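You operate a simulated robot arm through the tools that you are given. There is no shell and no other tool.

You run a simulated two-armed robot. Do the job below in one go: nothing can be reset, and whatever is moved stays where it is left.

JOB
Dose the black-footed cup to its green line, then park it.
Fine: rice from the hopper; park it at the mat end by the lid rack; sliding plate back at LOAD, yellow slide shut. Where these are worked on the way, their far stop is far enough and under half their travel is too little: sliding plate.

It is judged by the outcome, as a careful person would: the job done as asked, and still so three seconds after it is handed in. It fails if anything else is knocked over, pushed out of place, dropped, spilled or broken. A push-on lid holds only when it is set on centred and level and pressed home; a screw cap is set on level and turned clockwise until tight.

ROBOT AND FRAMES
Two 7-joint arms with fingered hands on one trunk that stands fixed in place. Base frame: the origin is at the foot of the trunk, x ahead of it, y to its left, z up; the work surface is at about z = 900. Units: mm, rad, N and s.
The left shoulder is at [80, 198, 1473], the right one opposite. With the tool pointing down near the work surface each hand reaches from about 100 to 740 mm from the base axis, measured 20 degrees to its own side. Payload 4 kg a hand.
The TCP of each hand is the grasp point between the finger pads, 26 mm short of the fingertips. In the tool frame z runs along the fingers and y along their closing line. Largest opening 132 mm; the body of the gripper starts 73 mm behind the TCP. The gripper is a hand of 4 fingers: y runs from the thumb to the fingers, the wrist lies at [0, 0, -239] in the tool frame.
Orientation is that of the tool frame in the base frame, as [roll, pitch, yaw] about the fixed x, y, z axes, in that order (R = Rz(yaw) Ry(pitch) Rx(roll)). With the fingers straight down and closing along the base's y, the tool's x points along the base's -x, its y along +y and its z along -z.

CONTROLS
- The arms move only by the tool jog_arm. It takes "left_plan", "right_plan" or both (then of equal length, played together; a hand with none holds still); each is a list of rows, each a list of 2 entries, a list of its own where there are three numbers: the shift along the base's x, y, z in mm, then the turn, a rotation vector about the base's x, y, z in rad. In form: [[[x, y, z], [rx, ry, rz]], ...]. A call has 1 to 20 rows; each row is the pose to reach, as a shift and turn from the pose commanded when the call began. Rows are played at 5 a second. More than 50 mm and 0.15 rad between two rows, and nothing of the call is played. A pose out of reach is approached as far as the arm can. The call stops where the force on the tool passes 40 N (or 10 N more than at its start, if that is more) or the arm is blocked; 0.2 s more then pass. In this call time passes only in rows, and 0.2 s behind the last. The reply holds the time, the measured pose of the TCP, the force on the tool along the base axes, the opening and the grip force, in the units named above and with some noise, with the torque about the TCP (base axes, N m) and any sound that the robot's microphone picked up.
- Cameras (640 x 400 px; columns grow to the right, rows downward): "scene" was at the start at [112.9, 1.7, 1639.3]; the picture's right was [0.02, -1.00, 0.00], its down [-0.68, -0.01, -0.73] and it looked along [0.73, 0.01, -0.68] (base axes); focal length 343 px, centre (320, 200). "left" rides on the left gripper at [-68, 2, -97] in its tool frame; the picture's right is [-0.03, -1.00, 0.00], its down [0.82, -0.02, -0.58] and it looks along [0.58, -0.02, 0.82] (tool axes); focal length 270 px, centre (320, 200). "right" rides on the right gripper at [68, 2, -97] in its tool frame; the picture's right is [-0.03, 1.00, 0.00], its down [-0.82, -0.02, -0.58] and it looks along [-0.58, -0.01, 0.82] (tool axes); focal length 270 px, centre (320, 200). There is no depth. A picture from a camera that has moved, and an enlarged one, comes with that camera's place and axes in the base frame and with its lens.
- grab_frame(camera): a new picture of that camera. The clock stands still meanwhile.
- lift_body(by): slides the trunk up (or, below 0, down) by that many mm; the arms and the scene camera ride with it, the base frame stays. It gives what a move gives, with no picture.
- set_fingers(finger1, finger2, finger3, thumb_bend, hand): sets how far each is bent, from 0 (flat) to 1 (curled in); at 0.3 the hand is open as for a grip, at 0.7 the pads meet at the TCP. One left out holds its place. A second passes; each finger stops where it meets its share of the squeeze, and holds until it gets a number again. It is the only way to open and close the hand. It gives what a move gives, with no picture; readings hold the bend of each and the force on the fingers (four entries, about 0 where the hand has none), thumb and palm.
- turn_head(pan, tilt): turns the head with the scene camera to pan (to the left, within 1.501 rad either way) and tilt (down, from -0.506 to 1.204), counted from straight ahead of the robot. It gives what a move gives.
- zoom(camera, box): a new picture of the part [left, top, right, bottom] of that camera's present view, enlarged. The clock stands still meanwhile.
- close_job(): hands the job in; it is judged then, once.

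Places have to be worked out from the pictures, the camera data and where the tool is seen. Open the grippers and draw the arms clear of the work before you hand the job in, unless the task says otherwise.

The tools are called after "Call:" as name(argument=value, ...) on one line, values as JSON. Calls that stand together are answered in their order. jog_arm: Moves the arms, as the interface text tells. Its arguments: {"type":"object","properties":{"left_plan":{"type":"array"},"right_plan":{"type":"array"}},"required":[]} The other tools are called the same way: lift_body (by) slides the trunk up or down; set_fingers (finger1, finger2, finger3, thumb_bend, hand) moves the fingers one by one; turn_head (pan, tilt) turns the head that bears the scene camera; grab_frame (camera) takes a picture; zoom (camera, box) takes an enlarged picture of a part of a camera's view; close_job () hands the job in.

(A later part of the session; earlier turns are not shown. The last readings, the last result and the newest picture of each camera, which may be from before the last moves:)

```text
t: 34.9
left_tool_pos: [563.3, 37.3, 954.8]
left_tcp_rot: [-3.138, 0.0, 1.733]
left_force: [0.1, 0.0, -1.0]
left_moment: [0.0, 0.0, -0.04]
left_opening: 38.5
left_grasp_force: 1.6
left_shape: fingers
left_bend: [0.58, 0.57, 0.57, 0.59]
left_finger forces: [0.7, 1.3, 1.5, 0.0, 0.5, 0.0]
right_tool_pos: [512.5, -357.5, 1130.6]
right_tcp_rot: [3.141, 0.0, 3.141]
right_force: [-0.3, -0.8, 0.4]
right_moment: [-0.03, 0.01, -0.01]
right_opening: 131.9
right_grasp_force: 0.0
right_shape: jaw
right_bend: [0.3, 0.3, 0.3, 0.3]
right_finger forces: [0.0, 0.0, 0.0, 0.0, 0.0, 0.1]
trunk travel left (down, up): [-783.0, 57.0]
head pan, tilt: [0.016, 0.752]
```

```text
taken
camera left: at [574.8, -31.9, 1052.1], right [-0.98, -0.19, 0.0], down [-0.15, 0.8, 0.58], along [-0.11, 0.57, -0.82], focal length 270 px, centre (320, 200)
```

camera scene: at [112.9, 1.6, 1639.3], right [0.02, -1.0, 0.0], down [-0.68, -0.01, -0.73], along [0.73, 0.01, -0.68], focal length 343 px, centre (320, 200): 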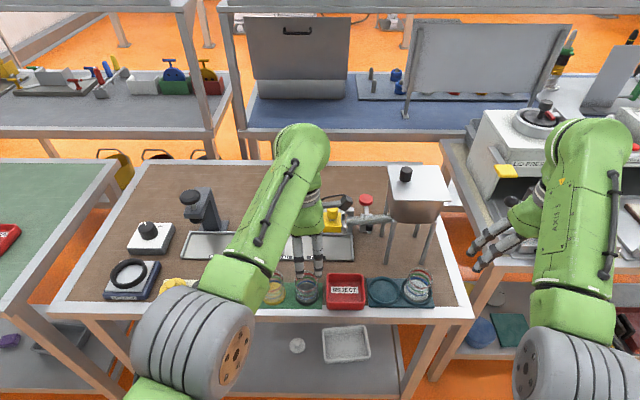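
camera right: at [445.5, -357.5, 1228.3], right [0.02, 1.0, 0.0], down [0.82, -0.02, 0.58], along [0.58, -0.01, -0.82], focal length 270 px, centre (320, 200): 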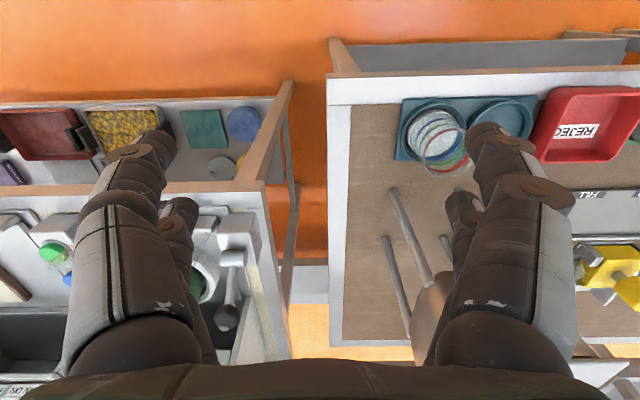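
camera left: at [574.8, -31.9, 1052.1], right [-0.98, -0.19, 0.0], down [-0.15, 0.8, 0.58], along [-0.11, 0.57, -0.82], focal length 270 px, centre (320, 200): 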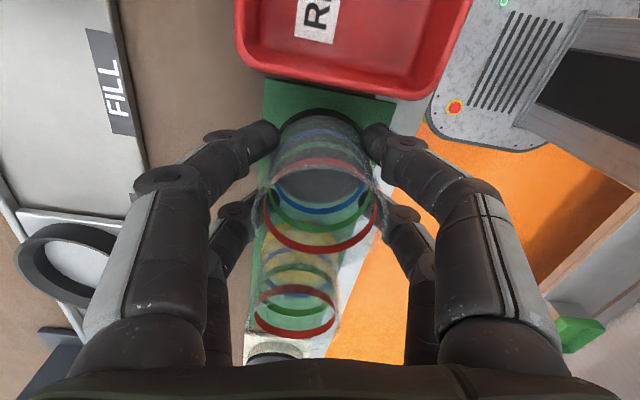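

All four fingers touch the cup in a centred four-point hold. I'll firm up the squeeze a little before lifting.

Call:
set_fingers(hand="left", finger1=0.65, finger2=0.65, finger3=0.65, thumb_bend=0.65)

Call:
jog_arm(left_plan=[[[0, 0, 4], [0, 0, 0]], [[0, 0, 10], [0, 0, 0]]])

Call:
grab_frame(camera="left")

Call:
zoom(camera="scene", box=[260, 230, 360, 310])

```text
t: 35.9
left_tool_pos: [562.9, 36.0, 954.7]
left_tcp_rot: [-3.139, 0.001, 1.732]
left_force: [0.1, 0.3, 0.3]
left_moment: [-0.05, -0.01, 0.01]
left_opening: 34.7
left_grasp_force: 9.7
left_shape: fingers
left_bend: [0.59, 0.57, 0.58, 0.62]
left_finger forces: [4.2, 5.9, 4.9, 0.1, 5.2, 0.0]
right_tool_pos: [513.5, -359.3, 1132.1]
right_tcp_rot: [-3.14, -0.001, -3.141]
right_force: [0.0, 0.0, -0.1]
right_moment: [0.01, 0.02, 0.03]
right_opening: 131.8
right_grasp_force: 0.0
right_shape: jaw
right_bend: [0.3, 0.3, 0.3, 0.3]
right_finger forces: [0.0, 0.0, 0.0, 0.0, 0.1, 0.0]
trunk travel left (down, up): [-783.0, 57.0]
head pan, tilt: [0.016, 0.752]
```

```text
t: 36.5
left_tool_pos: [563.5, 36.9, 966.1]
left_tcp_rot: [-3.137, 0.001, 1.731]
left_force: [0.9, 0.0, -0.2]
left_moment: [0.0, 0.02, 0.0]
left_opening: 35.0
left_grasp_force: 10.1
left_shape: fingers
left_bend: [0.59, 0.57, 0.58, 0.62]
left_finger forces: [4.4, 5.8, 4.9, 0.1, 5.0, 0.0]
right_tool_pos: [512.6, -358.0, 1131.9]
right_tcp_rot: [-3.141, 0.0, -3.141]
right_force: [-0.2, -0.5, -0.4]
right_moment: [-0.03, -0.01, -0.03]
right_opening: 132.0
right_grasp_force: 0.0
right_shape: jaw
right_bend: [0.3, 0.3, 0.3, 0.3]
right_finger forces: [0.0, 0.0, 0.0, 0.1, 0.2, 0.0]
trunk travel left (down, up): [-783.0, 57.0]
head pan, tilt: [0.016, 0.752]
```

```text
taken
camera left: at [575.4, -31.5, 1062.7], right [-0.98, -0.19, 0.0], down [-0.15, 0.8, 0.58], along [-0.11, 0.57, -0.82], focal length 270 px, centre (320, 200)
```

left: 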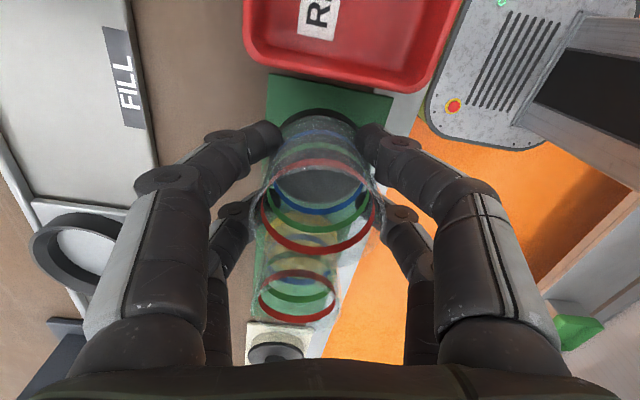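

```text
5.00 times, centred on (310, 270) of scene
camera zoom: at [112.8, 1.6, 1639.3], right [0.02, -1.0, 0.0], down [-0.68, -0.01, -0.73], along [0.73, 0.01, -0.68], focal length 1713 px, centre (370, -150)
```

zoom: 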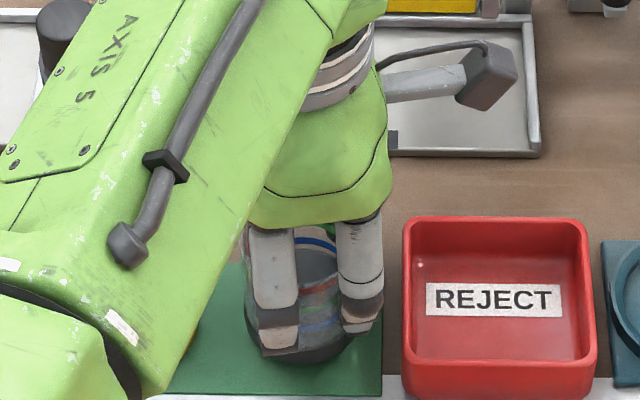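

The grip is steady at about 10 N and the cup appears to be rising with the hand. I'll lift further and verify it is clear of the mat.

Call:
jog_arm(left_plan=[[[0, 0, 35], [0, 0, 0]], [[0, 0, 70], [0, 0, 0]]])

Call:
grab_frame(camera="left")

Call:
grab_frame(camera="scene")

```text
t: 37.1
left_tool_pos: [562.6, 38.1, 1037.5]
left_tcp_rot: [-3.139, 0.0, 1.731]
left_force: [-0.4, 0.3, -0.4]
left_moment: [-0.01, 0.04, -0.01]
left_opening: 34.4
left_grasp_force: 10.3
left_shape: fingers
left_bend: [0.59, 0.57, 0.58, 0.62]
left_finger forces: [4.3, 5.9, 4.9, 0.0, 5.1, 0.0]
right_tool_pos: [511.4, -358.7, 1131.9]
right_tcp_rot: [3.141, 0.001, 3.14]
right_force: [-0.4, 0.1, 0.1]
right_moment: [0.03, -0.01, -0.02]
right_opening: 131.9
right_grasp_force: 0.0
right_shape: jaw
right_bend: [0.3, 0.3, 0.3, 0.3]
right_finger forces: [0.1, 0.0, 0.0, 0.0, 0.0, 0.0]
trunk travel left (down, up): [-783.0, 57.0]
head pan, tilt: [0.016, 0.752]
```

```text
taken
camera left: at [574.6, -30.4, 1134.9], right [-0.98, -0.19, 0.0], down [-0.15, 0.8, 0.58], along [-0.11, 0.57, -0.82], focal length 270 px, centre (320, 200)
```

left: 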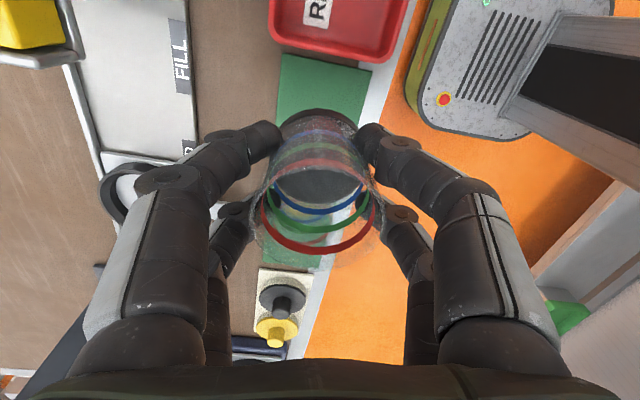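

```text
taken
camera scene: at [112.1, 1.5, 1639.3], right [0.02, -1.0, 0.0], down [-0.68, -0.01, -0.73], along [0.73, 0.01, -0.68], focal length 343 px, centre (320, 200)
```

scene: 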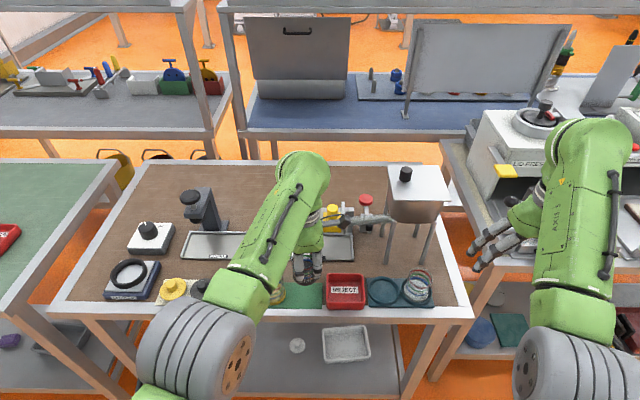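

The cup is in the air, held upright. I'll rise to about z=1100 and unwind the yaw back to zero (the known reachable direction).

Call:
jog_arm(left_plan=[[[0, 0, 20], [0, 0, 0.14]], [[0, 0, 40], [0, 0, 0.28]], [[0, 0, 55], [0, 0, 0.42]], [[0, 0, 60], [0, 0, 0.56]], [[0, 0, 62], [0, 0, 0.7]]])

Call:
jog_arm(left_plan=[[[0, 0, 0], [0, 0, 0.14]], [[0, 0, 0], [0, 0, 0.28]], [[0, 0, 0], [0, 0, 0.42]], [[0, 0, 0], [0, 0, 0.56]], [[0, 0, 0], [0, 0, 0.7]]])

```text
t: 38.3
left_tool_pos: [562.0, 37.0, 1099.9]
left_tcp_rot: [-3.138, 0.001, 2.435]
left_force: [0.3, -0.1, -0.6]
left_moment: [0.01, -0.03, 0.0]
left_opening: 34.5
left_grasp_force: 10.4
left_shape: fingers
left_bend: [0.59, 0.57, 0.58, 0.62]
left_finger forces: [4.5, 6.0, 4.9, 0.0, 5.2, 0.0]
right_tool_pos: [512.3, -358.9, 1131.6]
right_tcp_rot: [3.14, 0.0, -3.14]
right_force: [0.1, 0.2, -0.3]
right_moment: [-0.03, 0.0, -0.01]
right_opening: 132.0
right_grasp_force: 0.1
right_shape: jaw
right_bend: [0.3, 0.3, 0.3, 0.3]
right_finger forces: [0.0, 0.0, 0.0, 0.1, 0.0, 0.0]
trunk travel left (down, up): [-783.0, 57.0]
head pan, tilt: [0.016, 0.752]
```

```text
t: 39.5
left_tool_pos: [563.7, 35.9, 1097.7]
left_tcp_rot: [-3.137, -0.001, 3.134]
left_force: [0.8, 0.5, 0.2]
left_moment: [0.02, 0.0, 0.0]
left_opening: 34.8
left_grasp_force: 10.5
left_shape: fingers
left_bend: [0.59, 0.57, 0.58, 0.62]
left_finger forces: [4.4, 6.0, 5.0, 0.1, 5.1, 0.0]
right_tool_pos: [512.8, -358.4, 1132.1]
right_tcp_rot: [-3.142, -0.001, 3.142]
right_force: [-0.4, 0.0, -0.1]
right_moment: [0.02, 0.02, -0.02]
right_opening: 131.9
right_grasp_force: 0.0
right_shape: jaw
right_bend: [0.3, 0.3, 0.3, 0.3]
right_finger forces: [0.0, 0.1, 0.1, 0.0, 0.0, 0.1]
trunk travel left (down, up): [-783.0, 57.0]
head pan, tilt: [0.016, 0.752]
```

Yaw is back to zero at (563, 37, 1098) with the cup held steady. I'll move it forward, passing right of the handle, then over the ring.

Call:
jog_arm(left_plan=[[[32, 10, 4], [0, 0, 0]], [[66, 24, 6], [0, 0, 0]], [[98, 42, 6], [0, 0, 0]], [[127, 62, 6], [0, 0, 0]], [[142, 88, 4], [0, 0, 0]], [[150, 112, 0], [0, 0, 0]]])

Call:
grab_frame(camera="left")

Call:
grab_frame(camera="scene")

```text
t: 40.9
left_tool_pos: [713.3, 149.1, 1098.3]
left_tcp_rot: [-3.137, -0.001, 3.13]
left_force: [-0.2, 0.4, 0.2]
left_moment: [0.0, -0.01, 0.0]
left_opening: 34.4
left_grasp_force: 10.4
left_shape: fingers
left_bend: [0.59, 0.57, 0.58, 0.62]
left_finger forces: [4.7, 6.0, 5.2, 0.0, 5.0, 0.0]
right_tool_pos: [512.4, -358.0, 1132.2]
right_tcp_rot: [-3.14, 0.0, 3.14]
right_force: [0.2, -0.7, -0.4]
right_moment: [-0.01, -0.02, 0.0]
right_opening: 132.0
right_grasp_force: 0.1
right_shape: jaw
right_bend: [0.3, 0.3, 0.3, 0.3]
right_finger forces: [0.1, 0.0, 0.1, 0.0, 0.0, 0.0]
trunk travel left (down, up): [-783.0, 57.0]
head pan, tilt: [0.016, 0.752]
```

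```text
taken
camera left: at [781.1, 149.3, 1194.7], right [0.02, -1.0, 0.0], down [-0.82, -0.01, 0.58], along [-0.58, -0.01, -0.82], focal length 270 px, centre (320, 200)
```

left: 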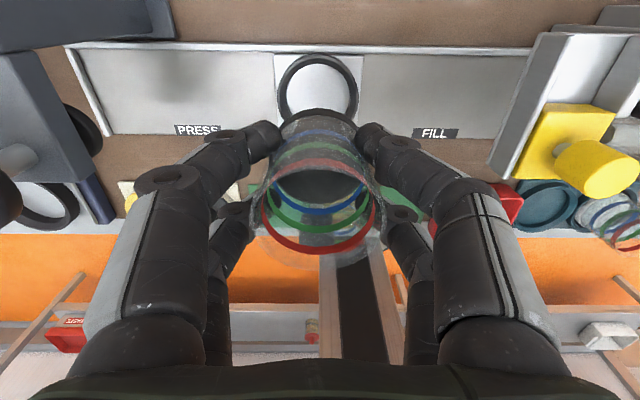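

```text
taken
camera scene: at [113.1, 3.0, 1639.2], right [0.02, -1.0, 0.0], down [-0.68, -0.01, -0.73], along [0.73, 0.01, -0.68], focal length 343 px, centre (320, 200)
```

scene: 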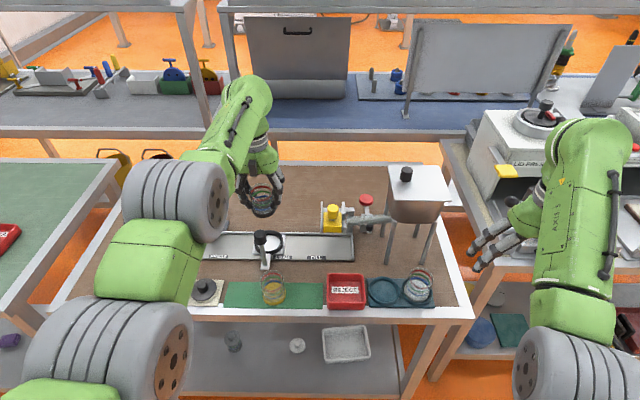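

The cup is over the ring at z≈1098. I'll zoom to measure the lateral offset of the ring against the tool axis.

Call:
zoom(camera="left", box=[260, 40, 380, 160])

Call:
zoom(camera="scene", box=[220, 160, 320, 280])

```text
3.33 times, centred on (320, 100) of left
camera zoom: at [781.1, 149.3, 1194.7], right [0.02, -1.0, 0.0], down [-0.82, -0.01, 0.58], along [-0.58, -0.01, -0.82], focal length 901 px, centre (320, 533)
```

zoom: 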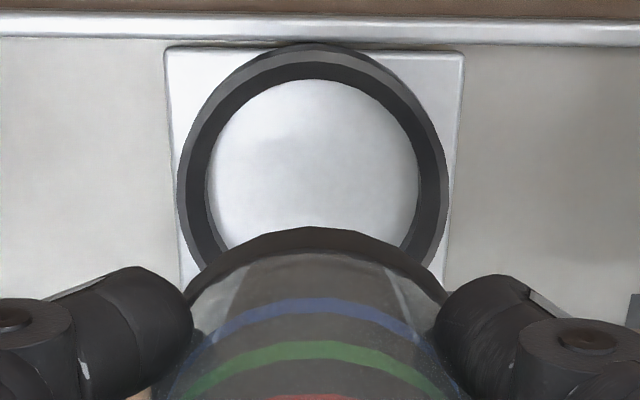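

```text
3.33 times, centred on (270, 220) of scene
camera zoom: at [113.1, 3.0, 1639.2], right [0.02, -1.0, 0.0], down [-0.68, -0.01, -0.73], along [0.73, 0.01, -0.68], focal length 1142 px, centre (487, 133)
```

zoom: 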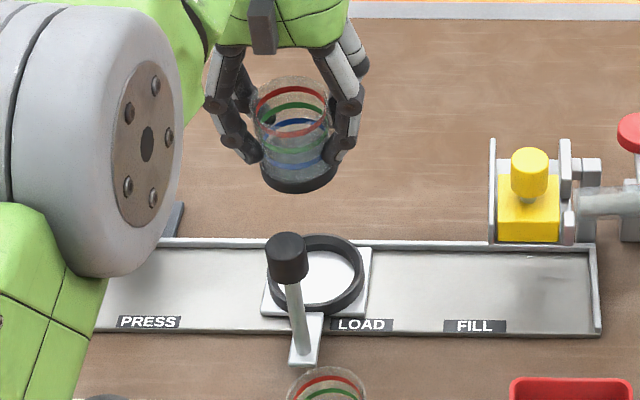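

The ring looks about 1–2 mm forward and left of the cup's axis. I'll descend to about z=990 with a small correction and re-measure just above the ring.

Call:
jog_arm(left_plan=[[[1, 1.5, -40], [0, 0, 0]], [[1, 1.5, -80], [0, 0, 0]], [[1, 1.5, -106], [0, 0, 0]]])

Call:
zoom(camera="left", box=[240, 40, 400, 200])

Call:
zoom(camera="scene", box=[230, 200, 310, 280])

```text
t: 41.7
left_tool_pos: [713.0, 150.1, 1003.5]
left_tcp_rot: [-3.137, 0.001, 3.13]
left_force: [0.4, 0.4, 0.3]
left_moment: [0.02, 0.02, -0.02]
left_opening: 34.4
left_grasp_force: 10.2
left_shape: fingers
left_bend: [0.59, 0.58, 0.58, 0.62]
left_finger forces: [4.7, 6.0, 5.0, 0.0, 4.9, 0.0]
left hand out of reach, approached as far as the arm can: row 3
right_tool_pos: [512.9, -358.2, 1131.6]
right_tcp_rot: [3.141, 0.0, -3.141]
right_force: [-0.9, -0.1, -0.1]
right_moment: [0.0, -0.02, 0.02]
right_opening: 131.9
right_grasp_force: 0.0
right_shape: jaw
right_bend: [0.3, 0.3, 0.3, 0.3]
right_finger forces: [0.1, 0.0, 0.0, 0.0, 0.0, 0.0]
trunk travel left (down, up): [-783.0, 57.0]
head pan, tilt: [0.016, 0.752]
```

```text
2.50 times, centred on (320, 120) of left
camera zoom: at [780.0, 150.8, 1100.6], right [0.02, -1.0, 0.0], down [-0.82, -0.01, 0.58], along [-0.58, -0.01, -0.82], focal length 676 px, centre (320, 400)
```

zoom: 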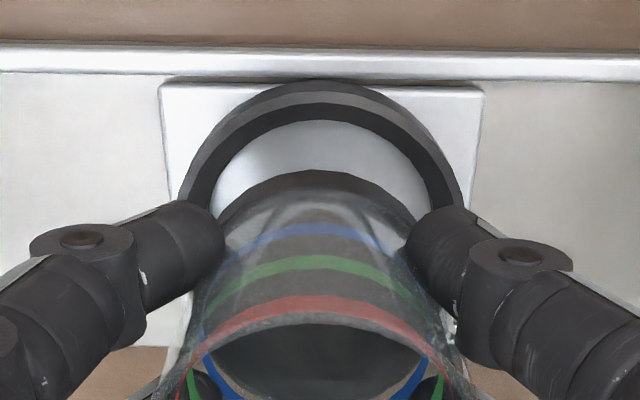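

```text
5.00 times, centred on (270, 240) of scene
camera zoom: at [113.0, 1.9, 1639.3], right [0.02, -1.0, 0.0], down [-0.68, -0.01, -0.73], along [0.73, 0.01, -0.68], focal length 1713 px, centre (570, 0)
```

zoom: 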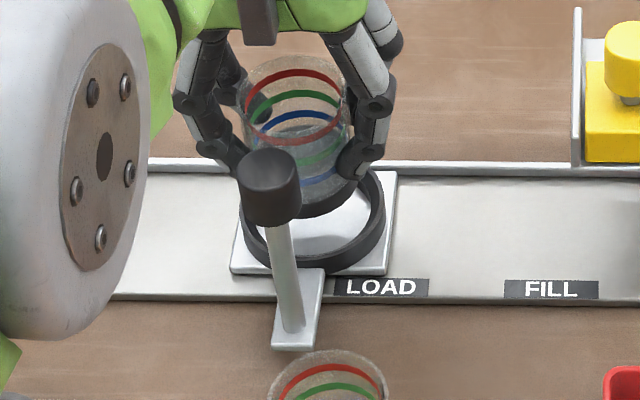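

With a vertical tool the arm runs out of reach at z≈1003. Lowering the trunk about 70 mm fixes that, so I'll raise both hands first to keep their heights.

Call:
jog_arm(left_plan=[[[0, 0, 35], [0, 0, 0]], [[0, 0, 70], [0, 0, 0]]], right_plan=[[[0, 0, 15], [0, 0, 0]], [[0, 0, 30], [0, 0, 0]]])

Call:
lift_body(by=-30)

```text
t: 42.3
left_tool_pos: [711.4, 151.4, 1072.6]
left_tcp_rot: [-3.139, -0.001, 3.13]
left_force: [0.0, 0.1, -0.4]
left_moment: [-0.03, 0.01, 0.01]
left_opening: 34.6
left_grasp_force: 10.4
left_shape: fingers
left_bend: [0.59, 0.58, 0.58, 0.62]
left_finger forces: [4.8, 6.0, 5.0, 0.0, 5.0, 0.0]
right_tool_pos: [518.0, -361.1, 1156.9]
right_tcp_rot: [-3.141, -0.002, 3.142]
right_force: [0.2, -0.9, 0.1]
right_moment: [-0.01, 0.0, 0.0]
right_opening: 131.8
right_grasp_force: 0.0
right_shape: jaw
right_bend: [0.3, 0.3, 0.3, 0.3]
right_finger forces: [0.1, 0.0, 0.1, 0.0, 0.1, 0.0]
right hand out of reach, approached as far as the arm can: row 2
trunk travel left (down, up): [-783.0, 57.0]
head pan, tilt: [0.016, 0.752]
```

```text
t: 43.1
left_tool_pos: [713.4, 150.7, 1042.5]
left_tcp_rot: [-3.138, 0.001, 3.132]
left_force: [-0.2, -0.1, -0.2]
left_moment: [-0.02, -0.01, 0.01]
left_opening: 34.5
left_grasp_force: 9.7
left_shape: fingers
left_bend: [0.59, 0.58, 0.58, 0.62]
left_finger forces: [4.8, 5.9, 5.1, 0.0, 5.0, 0.0]
right_tool_pos: [518.9, -360.7, 1127.6]
right_tcp_rot: [3.141, -0.001, 3.139]
right_force: [0.0, 0.5, -0.2]
right_moment: [-0.02, 0.01, 0.01]
right_opening: 132.1
right_grasp_force: 0.0
right_shape: jaw
right_bend: [0.3, 0.3, 0.3, 0.3]
right_finger forces: [0.1, 0.0, 0.0, 0.1, 0.0, 0.0]
trunk travel left (down, up): [-753.0, 87.0]
head pan, tilt: [0.016, 0.752]
```

The trunk came down 30 mm smoothly with both arms. I'll lower another 40 mm and look at the ring alignment again.

Call:
lift_body(by=-40)

Call:
zoom(camera="left", box=[240, 40, 400, 200])

Call:
zoom(camera="scene", box=[220, 180, 320, 280])

Call:
grab_frame(camera="scene")

```text
t: 43.9
left_tool_pos: [712.8, 151.5, 1003.3]
left_tcp_rot: [-3.139, -0.001, 3.132]
left_force: [0.1, 0.2, -0.7]
left_moment: [-0.01, -0.02, 0.03]
left_opening: 34.5
left_grasp_force: 10.4
left_shape: fingers
left_bend: [0.59, 0.58, 0.58, 0.62]
left_finger forces: [4.7, 6.0, 5.0, 0.1, 5.0, 0.0]
right_tool_pos: [518.3, -360.5, 1088.2]
right_tcp_rot: [-3.141, -0.001, 3.141]
right_force: [0.0, 0.6, -0.3]
right_moment: [0.0, -0.01, 0.03]
right_opening: 131.9
right_grasp_force: 0.1
right_shape: jaw
right_bend: [0.3, 0.3, 0.3, 0.3]
right_finger forces: [0.0, 0.1, 0.0, 0.1, 0.0, 0.1]
trunk travel left (down, up): [-712.0, 127.0]
head pan, tilt: [0.016, 0.752]
```

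```text
2.50 times, centred on (320, 120) of left
camera zoom: at [780.1, 152.1, 1099.4], right [0.02, -1.0, 0.0], down [-0.82, -0.01, 0.58], along [-0.58, -0.01, -0.82], focal length 676 px, centre (320, 400)
```

zoom: 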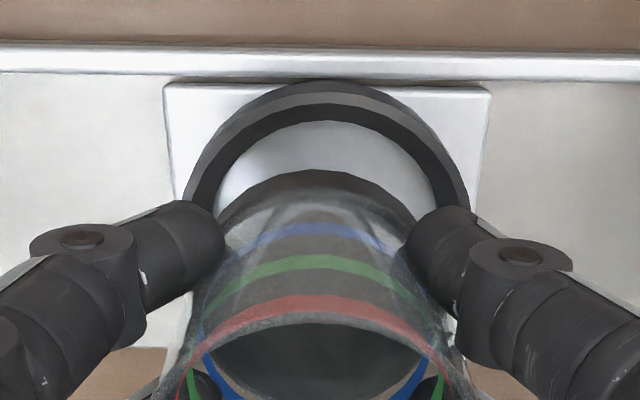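

```text
4.00 times, centred on (270, 230) of scene
camera zoom: at [112.5, 1.7, 1569.3], right [0.02, -1.0, 0.0], down [-0.68, -0.01, -0.73], along [0.73, 0.01, -0.68], focal length 1370 px, centre (520, 80)
```

zoom: 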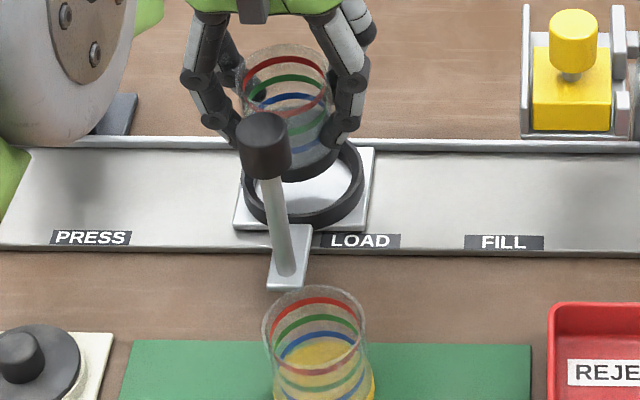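

```text
taken
camera scene: at [112.5, 1.7, 1569.3], right [0.02, -1.0, 0.0], down [-0.68, -0.01, -0.73], along [0.73, 0.01, -0.68], focal length 343 px, centre (320, 200)
```

scene: 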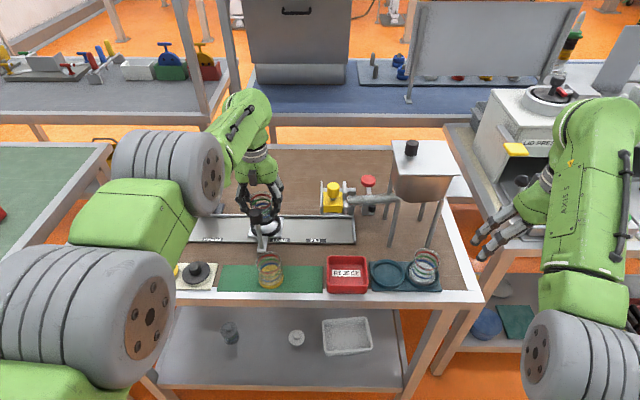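

Now the ring and cup are close together vertically. I'll zoom closer to read the offset between the cup's foot and the ring.

Call:
zoom(camera="left", box=[270, 65, 370, 135])

Call:
zoom(camera="scene", box=[255, 205, 295, 245])

```text
5.71 times, centred on (320, 100) of left
camera zoom: at [780.1, 152.1, 1099.4], right [0.02, -1.0, 0.0], down [-0.82, -0.01, 0.58], along [-0.58, -0.01, -0.82], focal length 1544 px, centre (320, 771)
```

zoom: 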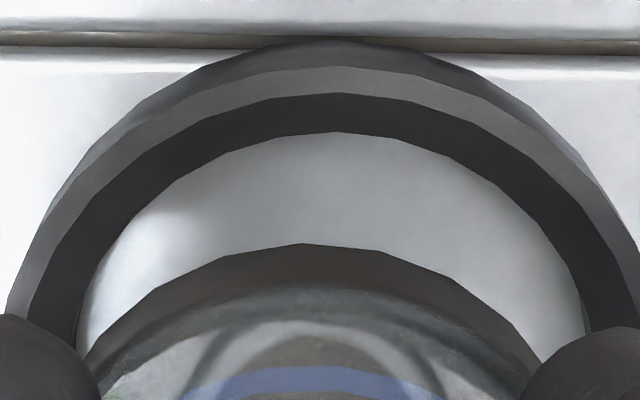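

```text
10.00 times, centred on (275, 225) of scene
camera zoom: at [112.5, 1.7, 1569.3], right [0.02, -1.0, 0.0], down [-0.68, -0.01, -0.73], along [0.73, 0.01, -0.68], focal length 3426 px, centre (770, -50)
```

zoom: 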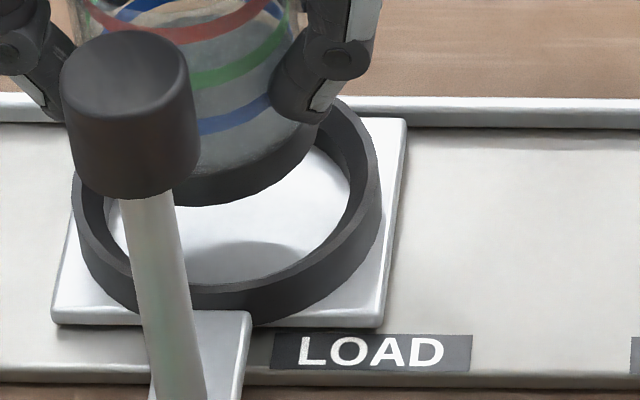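

The holder's inner wall is tapered, which helps guide the foot; the cup needs about −1 mm in x and −2 mm in y. I'll correct and lower to just above seating.

Call:
jog_arm(left_plan=[[[-1, -2.2, -10], [0, 0, 0]], [[-1, -2.2, -22], [0, 0, 0]], [[-1, -2.2, -30], [0, 0, 0]]])

Call:
zoom(camera="left", box=[260, 50, 380, 170])

Call:
zoom(camera="scene", box=[245, 195, 305, 255])

```text
t: 44.7
left_tool_pos: [712.0, 149.8, 970.3]
left_tcp_rot: [-3.139, 0.002, 3.13]
left_force: [-0.3, -0.7, -0.6]
left_moment: [0.0, 0.01, 0.03]
left_opening: 34.5
left_grasp_force: 10.7
left_shape: fingers
left_bend: [0.59, 0.58, 0.58, 0.62]
left_finger forces: [4.8, 6.0, 5.1, 0.0, 5.0, 0.0]
right_tool_pos: [517.6, -360.1, 1087.0]
right_tcp_rot: [-3.14, 0.001, -3.14]
right_force: [-0.5, -0.2, 0.6]
right_moment: [-0.02, -0.01, -0.02]
right_opening: 131.8
right_grasp_force: 0.0
right_shape: jaw
right_bend: [0.3, 0.3, 0.3, 0.3]
right_finger forces: [0.0, 0.0, 0.0, 0.0, 0.0, 0.0]
trunk travel left (down, up): [-712.0, 127.0]
head pan, tilt: [0.016, 0.752]
```

```text
3.33 times, centred on (320, 110) of left
camera zoom: at [779.2, 150.5, 1068.3], right [0.02, -1.0, 0.0], down [-0.82, -0.01, 0.58], along [-0.58, -0.01, -0.82], focal length 901 px, centre (320, 500)
```

zoom: 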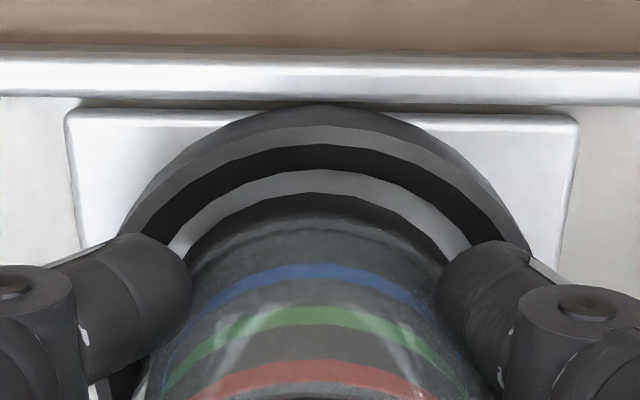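

```text
6.67 times, centred on (275, 225) of scene
camera zoom: at [112.8, 1.9, 1569.3], right [0.02, -1.0, 0.0], down [-0.68, -0.01, -0.73], along [0.73, 0.01, -0.68], focal length 2284 px, centre (620, 33)
```

zoom: 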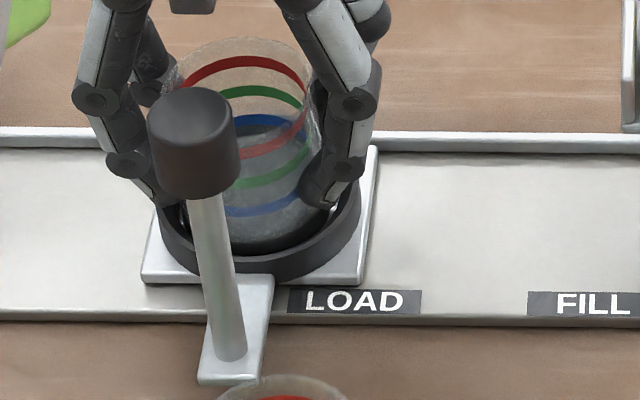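

The foot is inside the ring and looks concentric. I'll lower in small steps, watching the vertical force for seating.

Call:
jog_arm(left_plan=[[[0, 0, -2], [0, 0, 0]], [[0, 0, -4], [0, 0, 0]], [[0, 0, -5], [0, 0, 0]]])

```text
t: 45.5
left_tool_pos: [710.9, 150.4, 967.9]
left_tcp_rot: [-3.136, 0.001, 3.132]
left_force: [-0.8, -0.9, -0.2]
left_moment: [0.01, 0.04, -0.01]
left_opening: 34.4
left_grasp_force: 10.9
left_shape: fingers
left_bend: [0.59, 0.58, 0.58, 0.62]
left_finger forces: [4.7, 6.1, 5.1, 0.0, 4.9, 0.0]
right_tool_pos: [518.1, -360.5, 1087.6]
right_tcp_rot: [3.14, 0.0, 3.141]
right_force: [-0.6, 0.2, 0.0]
right_moment: [0.0, 0.03, 0.0]
right_opening: 131.8
right_grasp_force: 0.1
right_shape: jaw
right_bend: [0.3, 0.3, 0.3, 0.3]
right_finger forces: [0.0, 0.1, 0.0, 0.1, 0.0, 0.0]
trunk travel left (down, up): [-712.0, 127.0]
head pan, tilt: [0.016, 0.752]
```

No contact yet at z≈968. I'll continue in 1–2 mm steps.

Call:
jog_arm(left_plan=[[[0, 0, -2], [0, 0, 0]], [[0, 0, -3.5], [0, 0, 0]]])

Call:
jog_arm(left_plan=[[[0, 0, -1], [0, 0, 0]], [[0, 0, -2], [0, 0, 0]]])

```text
t: 46.1
left_tool_pos: [711.8, 149.2, 965.6]
left_tcp_rot: [-3.139, 0.005, 3.131]
left_force: [0.1, 0.9, 10.4]
left_moment: [0.06, 0.04, -0.03]
left_opening: 33.9
left_grasp_force: 12.5
left_shape: fingers
left_bend: [0.59, 0.58, 0.59, 0.63]
left_finger forces: [5.8, 7.4, 6.0, 0.1, 5.5, 0.0]
right_tool_pos: [517.6, -361.5, 1088.6]
right_tcp_rot: [3.141, -0.001, 3.14]
right_force: [-0.6, -0.3, -1.1]
right_moment: [0.02, -0.01, 0.01]
right_opening: 131.8
right_grasp_force: 0.1
right_shape: jaw
right_bend: [0.3, 0.3, 0.3, 0.3]
right_finger forces: [0.0, 0.0, 0.0, 0.1, 0.0, 0.0]
trunk travel left (down, up): [-712.0, 127.0]
head pan, tilt: [0.016, 0.752]
```

```text
t: 46.7
left_tool_pos: [711.5, 149.0, 966.2]
left_tcp_rot: [-3.138, 0.007, 3.133]
left_force: [2.7, 1.2, 18.8]
left_moment: [0.09, -0.06, 0.01]
left_opening: 33.9
left_grasp_force: 13.7
left_shape: fingers
left_bend: [0.6, 0.59, 0.59, 0.63]
left_finger forces: [7.4, 7.6, 6.4, 0.1, 6.6, 0.1]
right_tool_pos: [515.6, -360.9, 1089.1]
right_tcp_rot: [-3.141, 0.003, -3.14]
right_force: [-0.2, 0.4, 0.0]
right_moment: [0.0, 0.01, 0.0]
right_opening: 131.9
right_grasp_force: 0.0
right_shape: jaw
right_bend: [0.3, 0.3, 0.3, 0.3]
right_finger forces: [0.0, 0.1, 0.0, 0.0, 0.1, 0.1]
trunk travel left (down, up): [-712.0, 127.0]
head pan, tilt: [0.016, 0.752]
```

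The cup has seated (upward force about 19 N, z stopped at 966). I'll ease the load off slightly and look before releasing.

Call:
jog_arm(left_plan=[[[0, 0, 2], [0, 0, 0]]])

Call:
zoom(camera="scene", box=[245, 195, 305, 255])

Call:
zoom(camera="left", box=[260, 50, 380, 170])

```text
t: 47.1
left_tool_pos: [710.6, 148.4, 964.6]
left_tcp_rot: [-3.138, 0.004, 3.131]
left_force: [4.8, 1.3, 16.3]
left_moment: [0.08, -0.16, -0.01]
left_opening: 34.1
left_grasp_force: 13.3
left_shape: fingers
left_bend: [0.6, 0.59, 0.59, 0.63]
left_finger forces: [7.8, 7.1, 6.0, 0.0, 6.8, 0.0]
right_tool_pos: [516.4, -359.5, 1088.4]
right_tcp_rot: [3.141, 0.001, -3.142]
right_force: [0.1, 0.3, 0.1]
right_moment: [0.0, -0.01, -0.01]
right_opening: 131.7
right_grasp_force: 0.1
right_shape: jaw
right_bend: [0.3, 0.3, 0.3, 0.3]
right_finger forces: [0.0, 0.1, 0.1, 0.1, 0.1, 0.1]
trunk travel left (down, up): [-712.0, 127.0]
head pan, tilt: [0.016, 0.752]
```

```text
6.67 times, centred on (275, 225) of scene
camera zoom: at [111.0, 1.0, 1569.4], right [0.02, -1.0, 0.0], down [-0.68, -0.01, -0.73], along [0.73, 0.01, -0.68], focal length 2284 px, centre (620, 33)
```

zoom: 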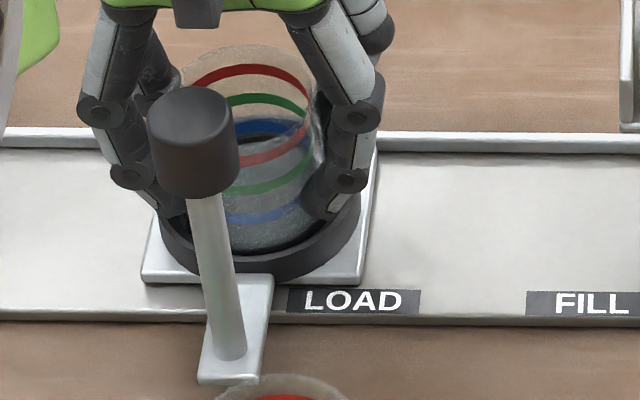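

```text
3.33 times, centred on (320, 110) of left
camera zoom: at [778.6, 149.2, 1062.5], right [0.02, -1.0, 0.0], down [-0.82, -0.01, 0.58], along [-0.58, -0.01, -0.82], focal length 901 px, centre (320, 500)
```

zoom: 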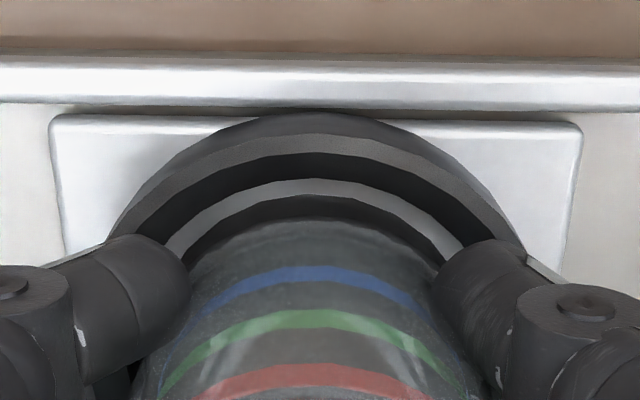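

It looks seated and upright. I'll unload another 2 mm and then open the hand gently.

Call:
jog_arm(left_plan=[[[0, 0, 2], [0, 0, 0]]])

Call:
set_fingers(hand="left", finger1=0.5, finger2=0.5, finger3=0.5, thumb_bend=0.5)

Call:
zoom(camera="scene", box=[245, 195, 305, 255])

```text
t: 47.5
left_tool_pos: [709.7, 148.9, 966.6]
left_tcp_rot: [-3.139, -0.002, 3.13]
left_force: [0.7, -0.4, 12.7]
left_moment: [0.01, -0.04, 0.0]
left_opening: 34.1
left_grasp_force: 13.2
left_shape: fingers
left_bend: [0.6, 0.59, 0.59, 0.63]
left_finger forces: [6.7, 7.1, 6.7, 0.0, 6.7, 0.1]
right_tool_pos: [517.3, -361.6, 1087.5]
right_tcp_rot: [-3.141, 0.0, 3.142]
right_force: [0.4, 0.2, 0.2]
right_moment: [0.0, -0.01, 0.0]
right_opening: 132.0
right_grasp_force: 0.0
right_shape: jaw
right_bend: [0.3, 0.3, 0.3, 0.3]
right_finger forces: [0.0, 0.1, 0.1, 0.1, 0.0, 0.0]
trunk travel left (down, up): [-712.0, 127.0]
head pan, tilt: [0.016, 0.752]
```

```text
t: 48.5
left_tool_pos: [712.0, 149.7, 965.6]
left_tcp_rot: [-3.138, -0.001, 3.133]
left_force: [0.7, -1.0, 0.0]
left_moment: [-0.02, 0.02, 0.01]
left_opening: 65.2
left_grasp_force: 0.1
left_shape: fingers
left_bend: [0.5, 0.5, 0.5, 0.5]
left_finger forces: [0.0, 0.0, 0.0, 0.1, 0.1, 0.0]
right_tool_pos: [518.2, -359.8, 1088.9]
right_tcp_rot: [3.142, -0.002, 3.141]
right_force: [0.4, 0.4, -0.4]
right_moment: [0.02, 0.01, 0.01]
right_opening: 131.9
right_grasp_force: 0.0
right_shape: jaw
right_bend: [0.3, 0.3, 0.3, 0.3]
right_finger forces: [0.2, 0.0, 0.0, 0.1, 0.1, 0.0]
trunk travel left (down, up): [-712.0, 127.0]
head pan, tilt: [0.016, 0.752]
```

```text
6.67 times, centred on (275, 225) of scene
camera zoom: at [113.3, 1.8, 1569.2], right [0.02, -1.0, 0.0], down [-0.68, -0.01, -0.73], along [0.73, 0.01, -0.68], focal length 2284 px, centre (620, 33)
```

zoom: 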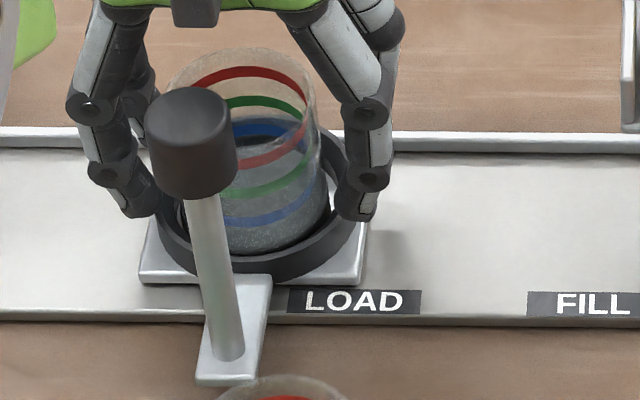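

The cup stands freely in the holder. I'll open wider, lift the hand straight up clear of the rim, and raise the trunk back.

Call:
set_fingers(hand="left", finger1=0.43, finger2=0.43, finger3=0.43, thumb_bend=0.43)

Call:
jog_arm(left_plan=[[[0, 0, 20], [0, 0, 0]], [[0, 0, 45], [0, 0, 0]], [[0, 0, 70], [0, 0, 0]]])

Call:
lift_body(by=70)

Call:
grab_frame(camera="scene")

```text
t: 49.5
left_tool_pos: [711.5, 149.0, 965.1]
left_tcp_rot: [-3.137, 0.0, 3.132]
left_force: [-0.1, -0.5, 0.1]
left_moment: [0.01, -0.03, -0.02]
left_opening: 89.3
left_grasp_force: 0.0
left_shape: fingers
left_bend: [0.43, 0.43, 0.43, 0.43]
left_finger forces: [0.0, 0.0, 0.0, 0.0, 0.0, 0.1]
right_tool_pos: [517.7, -360.2, 1089.0]
right_tcp_rot: [3.141, 0.0, 3.14]
right_force: [0.8, 0.5, 0.0]
right_moment: [-0.02, -0.01, 0.02]
right_opening: 131.9
right_grasp_force: 0.1
right_shape: jaw
right_bend: [0.3, 0.3, 0.3, 0.3]
right_finger forces: [0.0, 0.0, 0.0, 0.0, 0.0, 0.1]
trunk travel left (down, up): [-712.0, 127.0]
head pan, tilt: [0.016, 0.752]
```

```text
t: 50.3
left_tool_pos: [710.9, 149.2, 1033.5]
left_tcp_rot: [-3.139, 0.0, 3.131]
left_force: [-0.5, -0.5, 0.2]
left_moment: [0.03, -0.01, 0.02]
left_opening: 89.0
left_grasp_force: 0.1
left_shape: fingers
left_bend: [0.43, 0.43, 0.43, 0.43]
left_finger forces: [0.0, 0.0, 0.0, 0.0, 0.0, 0.0]
right_tool_pos: [517.9, -361.6, 1087.1]
right_tcp_rot: [3.141, 0.0, -3.14]
right_force: [-0.2, -0.4, -0.9]
right_moment: [-0.01, 0.02, 0.03]
right_opening: 132.2
right_grasp_force: 0.0
right_shape: jaw
right_bend: [0.3, 0.3, 0.3, 0.3]
right_finger forces: [0.0, 0.0, 0.0, 0.0, 0.0, 0.1]
trunk travel left (down, up): [-712.0, 127.0]
head pan, tilt: [0.016, 0.752]
```

```text
t: 51.4
left_tool_pos: [710.9, 150.6, 1102.8]
left_tcp_rot: [-3.139, 0.001, 3.131]
left_force: [0.4, 0.4, 0.4]
left_moment: [-0.01, 0.01, 0.04]
left_opening: 89.1
left_grasp_force: 0.0
left_shape: fingers
left_bend: [0.43, 0.43, 0.43, 0.43]
left_finger forces: [0.0, 0.0, 0.1, 0.0, 0.0, 0.1]
right_tool_pos: [519.3, -359.5, 1156.1]
right_tcp_rot: [-3.14, 0.001, -3.141]
right_force: [-0.5, -0.1, 0.0]
right_moment: [-0.01, -0.02, 0.01]
right_opening: 132.0
right_grasp_force: 0.0
right_shape: jaw
right_bend: [0.3, 0.3, 0.3, 0.3]
right_finger forces: [0.0, 0.0, 0.0, 0.0, 0.1, 0.0]
trunk travel left (down, up): [-783.0, 57.0]
head pan, tilt: [0.016, 0.752]
```

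```text
taken
camera scene: at [113.4, 1.6, 1639.2], right [0.02, -1.0, 0.0], down [-0.68, -0.01, -0.73], along [0.73, 0.01, -0.68], focal length 343 px, centre (320, 200)
```

scene: 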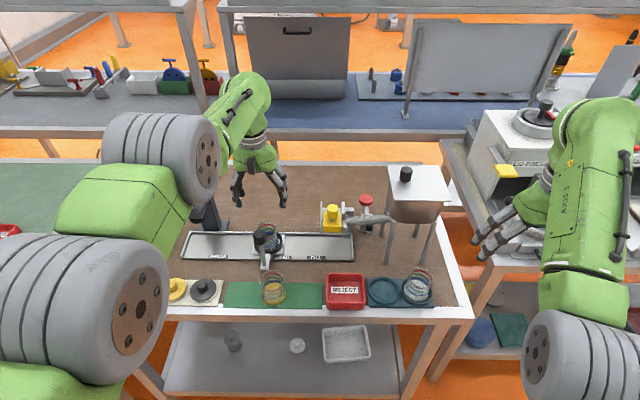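

The cup is in the plate's holder. I'll bring the left hand back, leaned 0.3 rad, over the handle knob with the front finger pair aligned to it, then lower.

Call:
jog_arm(left_plan=[[[-25, 0, 0], [0, -0.075, 0]], [[-50, 0, 0], [0, -0.15, 0]], [[-75, 0, 0], [0, -0.225, 0]], [[-95, 0, 0], [0, -0.3, 0]], [[-95, 0, -40], [0, -0.3, 0]], [[-95, 0, -73], [0, -0.3, 0]]])

Call:
grab_frame(camera="left")

```text
t: 52.8
left_tool_pos: [753.7, 140.2, 1072.1]
left_tcp_rot: [-3.141, 0.206, 3.131]
left_force: [0.3, -0.1, 0.4]
left_moment: [0.0, 0.02, 0.03]
left_opening: 89.2
left_grasp_force: 0.0
left_shape: fingers
left_bend: [0.43, 0.43, 0.43, 0.43]
left_finger forces: [0.1, 0.0, 0.0, 0.0, 0.0, 0.0]
left hand out of reach, approached as far as the arm can: row 1, 2, 3, 4, 5, 6
right_tool_pos: [518.0, -360.4, 1156.7]
right_tcp_rot: [3.141, -0.002, -3.141]
right_force: [0.7, 0.5, 0.4]
right_moment: [-0.01, -0.01, 0.02]
right_opening: 132.2
right_grasp_force: 0.0
right_shape: jaw
right_bend: [0.3, 0.3, 0.3, 0.3]
right_finger forces: [0.1, 0.1, 0.0, 0.0, 0.0, 0.0]
trunk travel left (down, up): [-783.0, 57.0]
head pan, tilt: [0.016, 0.752]
```

```text
taken
camera left: at [800.7, 140.9, 1181.3], right [0.01, -1.0, 0.01], down [-0.92, -0.01, 0.4], along [-0.4, -0.01, -0.92], focal length 270 px, centre (320, 200)
```

left: 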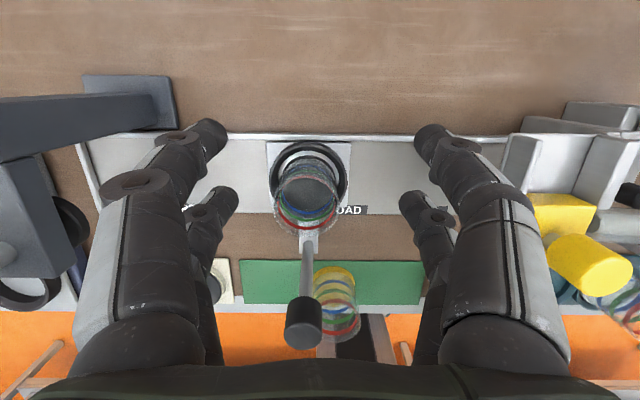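

The arm's solver got stuck at a joint limit and drifted forward to (754, 140, 1072), still clear of everything. I'll try a small pure translation back to see what is reachable.

Call:
jog_arm(left_plan=[[[-15, 3, 5], [0, 0, 0]]])

```text
t: 53.2
left_tool_pos: [753.6, 140.3, 1072.8]
left_tcp_rot: [-3.141, 0.206, 3.132]
left_force: [-0.5, -0.4, -1.1]
left_moment: [-0.01, -0.01, 0.0]
left_opening: 89.2
left_grasp_force: 0.0
left_shape: fingers
left_bend: [0.43, 0.43, 0.43, 0.43]
left_finger forces: [0.1, 0.1, 0.0, 0.1, 0.0, 0.0]
left hand out of reach, approached as far as the arm can: row 1
right_tool_pos: [518.8, -360.4, 1156.8]
right_tcp_rot: [3.141, -0.001, 3.141]
right_force: [0.1, -0.4, 0.3]
right_moment: [0.0, 0.01, 0.0]
right_opening: 132.1
right_grasp_force: 0.1
right_shape: jaw
right_bend: [0.3, 0.3, 0.3, 0.3]
right_finger forces: [0.0, 0.0, 0.0, 0.0, 0.0, 0.0]
trunk travel left (down, up): [-783.0, 57.0]
head pan, tilt: [0.016, 0.752]
```

No movement, so a joint is at its limit. I'll try taking some of the lean back out.

Call:
jog_arm(left_plan=[[[-10, 0, 0], [0, 0.1, 0]]])

```text
t: 53.6
left_tool_pos: [744.4, 140.4, 1072.5]
left_tcp_rot: [-3.14, 0.104, 3.134]
left_force: [0.5, -0.5, 0.7]
left_moment: [0.03, 0.0, 0.01]
left_opening: 89.3
left_grasp_force: 0.0
left_shape: fingers
left_bend: [0.43, 0.43, 0.43, 0.43]
left_finger forces: [0.1, 0.0, 0.0, 0.0, 0.0, 0.0]
right_tool_pos: [518.9, -360.4, 1157.2]
right_tcp_rot: [-3.141, -0.001, -3.141]
right_force: [-0.9, 0.4, 0.1]
right_moment: [-0.02, 0.0, 0.01]
right_opening: 132.1
right_grasp_force: 0.0
right_shape: jaw
right_bend: [0.3, 0.3, 0.3, 0.3]
right_finger forces: [0.2, 0.1, 0.0, 0.1, 0.0, 0.0]
trunk travel left (down, up): [-783.0, 57.0]
head pan, tilt: [0.016, 0.752]
```

That works: less lean while backing up is reachable. I'll go on backing up to vertical, in short steps.

Call:
jog_arm(left_plan=[[[-20, 3, 5], [0, 0.06, 0]], [[-40, 6, 10], [0, 0.104, 0]]])

```text
t: 54.2
left_tool_pos: [705.7, 146.7, 1081.9]
left_tcp_rot: [-3.141, -0.002, 3.131]
left_force: [0.2, 0.1, 0.2]
left_moment: [-0.01, 0.04, 0.01]
left_opening: 89.3
left_grasp_force: 0.0
left_shape: fingers
left_bend: [0.43, 0.43, 0.43, 0.43]
left_finger forces: [0.1, 0.1, 0.0, 0.0, 0.1, 0.0]
left hand out of reach, approached as far as the arm can: row 2
right_tool_pos: [516.9, -360.8, 1158.0]
right_tcp_rot: [-3.14, 0.002, 3.141]
right_force: [0.1, -0.2, -0.4]
right_moment: [0.0, 0.0, 0.0]
right_opening: 132.0
right_grasp_force: 0.1
right_shape: jaw
right_bend: [0.3, 0.3, 0.3, 0.3]
right_finger forces: [0.1, 0.0, 0.0, 0.0, 0.1, 0.1]
trunk travel left (down, up): [-783.0, 57.0]
head pan, tilt: [0.016, 0.752]
```

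At the border again here; earlier the reachable way back was along −y first. I'll try that route in short steps.

Call:
jog_arm(left_plan=[[[0, -20, 2], [0, 0, 0]], [[-8, -40, 4], [0, 0, 0]]])

```text
t: 54.8
left_tool_pos: [700.0, 102.6, 1085.0]
left_tcp_rot: [3.141, 0.0, 3.133]
left_force: [0.0, 0.0, 0.2]
left_moment: [0.02, -0.02, 0.03]
left_opening: 89.3
left_grasp_force: 0.1
left_shape: fingers
left_bend: [0.43, 0.43, 0.43, 0.43]
left_finger forces: [0.0, 0.0, 0.0, 0.1, 0.0, 0.0]
right_tool_pos: [518.0, -361.7, 1157.4]
right_tcp_rot: [3.141, 0.003, -3.141]
right_force: [0.9, 0.0, -0.8]
right_moment: [0.0, 0.0, -0.01]
right_opening: 131.9
right_grasp_force: 0.1
right_shape: jaw
right_bend: [0.3, 0.3, 0.3, 0.3]
right_finger forces: [0.0, 0.0, 0.0, 0.0, 0.0, 0.0]
trunk travel left (down, up): [-783.0, 57.0]
head pan, tilt: [0.016, 0.752]
```

That works. I'll continue along the −y/−x diagonal back over the free area.

Call:
jog_arm(left_plan=[[[-20, -20, 5], [0, 0, 0]], [[-50, -38, 8], [0, 0, 0]]])

Call:
jog_arm(left_plan=[[[-35, -10, 2], [0, 0, 0]], [[-65, -15, 4], [0, 0, 0]]])

```text
t: 55.4
left_tool_pos: [696.9, 70.5, 1090.7]
left_tcp_rot: [-3.14, 0.0, 3.133]
left_force: [-0.6, -0.2, -1.5]
left_moment: [0.02, 0.02, -0.01]
left_opening: 89.4
left_grasp_force: 0.1
left_shape: fingers
left_bend: [0.43, 0.43, 0.43, 0.43]
left_finger forces: [0.0, 0.1, 0.0, 0.0, 0.0, 0.0]
left hand out of reach, approached as far as the arm can: row 1, 2
right_tool_pos: [517.6, -362.4, 1156.9]
right_tcp_rot: [3.14, -0.002, -3.141]
right_force: [-0.5, -0.4, -0.8]
right_moment: [0.03, 0.02, 0.01]
right_opening: 132.0
right_grasp_force: 0.0
right_shape: jaw
right_bend: [0.3, 0.3, 0.3, 0.3]
right_finger forces: [0.1, 0.0, 0.1, 0.0, 0.1, 0.0]
trunk travel left (down, up): [-783.0, 57.0]
head pan, tilt: [0.016, 0.752]
```

```text
t: 56.0
left_tool_pos: [692.1, 50.3, 1089.5]
left_tcp_rot: [-3.139, 0.0, 3.133]
left_force: [0.6, 2.3, 1.0]
left_moment: [0.0, 0.0, 0.08]
left_opening: 86.6
left_grasp_force: 1.0
left_shape: fingers
left_bend: [0.43, 0.43, 0.43, 0.44]
left_finger forces: [0.1, 0.0, 0.0, 0.0, 2.1, 0.0]
left hand out of reach, approached as far as the arm can: row 1, 2
right_tool_pos: [518.8, -361.4, 1156.6]
right_tcp_rot: [3.141, 0.001, -3.141]
right_force: [0.1, 0.2, 0.0]
right_moment: [-0.02, -0.05, -0.04]
right_opening: 131.7
right_grasp_force: 0.1
right_shape: jaw
right_bend: [0.3, 0.3, 0.3, 0.3]
right_finger forces: [0.0, 0.0, 0.0, 0.0, 0.1, 0.1]
trunk travel left (down, up): [-783.0, 57.0]
head pan, tilt: [0.016, 0.752]
```

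The thumb is lightly touching the gate's yellow knob (2 N). I'll move back +y right away and then look.

Call:
jog_arm(left_plan=[[[2, 15, 0], [0, 0, 0]], [[4, 32, -2], [0, 0, 0]]])

Call:
grab_frame(camera="scene")

Call:
grab_frame(camera="left")

```text
t: 56.6
left_tool_pos: [698.2, 82.4, 1088.1]
left_tcp_rot: [-3.14, -0.001, 3.132]
left_force: [-0.2, 0.4, 0.4]
left_moment: [0.02, -0.02, 0.01]
left_opening: 89.2
left_grasp_force: 0.0
left_shape: fingers
left_bend: [0.43, 0.43, 0.43, 0.43]
left_finger forces: [0.1, 0.0, 0.1, 0.0, 0.0, 0.0]
right_tool_pos: [519.0, -359.9, 1157.1]
right_tcp_rot: [-3.14, -0.001, -3.141]
right_force: [-0.2, 0.5, 0.5]
right_moment: [0.03, -0.02, -0.04]
right_opening: 132.0
right_grasp_force: 0.0
right_shape: jaw
right_bend: [0.3, 0.3, 0.3, 0.3]
right_finger forces: [0.0, 0.1, 0.0, 0.0, 0.0, 0.0]
trunk travel left (down, up): [-783.0, 57.0]
head pan, tilt: [0.016, 0.752]
```

```text
taken
camera scene: at [113.1, 2.3, 1639.2], right [0.02, -1.0, 0.0], down [-0.68, -0.01, -0.73], along [0.73, 0.01, -0.68], focal length 343 px, centre (320, 200)
```

scene: 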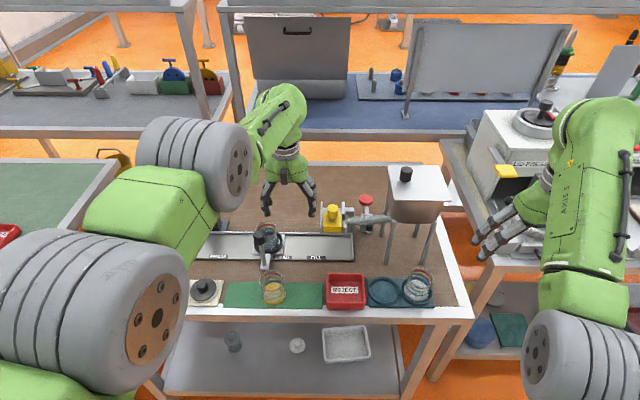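

```text
taken
camera left: at [766.4, 83.0, 1184.7], right [0.02, -1.0, 0.0], down [-0.82, -0.01, 0.58], along [-0.58, -0.01, -0.82], focal length 270 px, centre (320, 200)
```

left: 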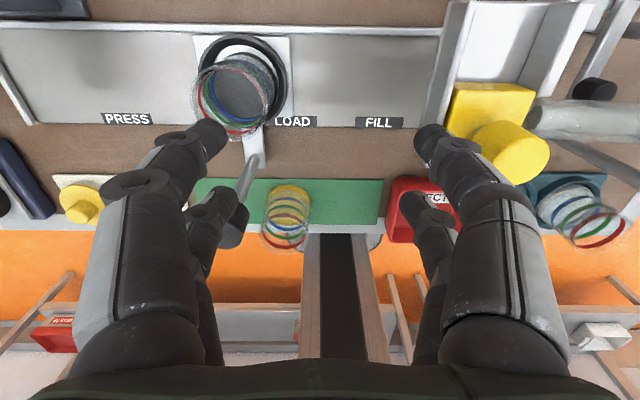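

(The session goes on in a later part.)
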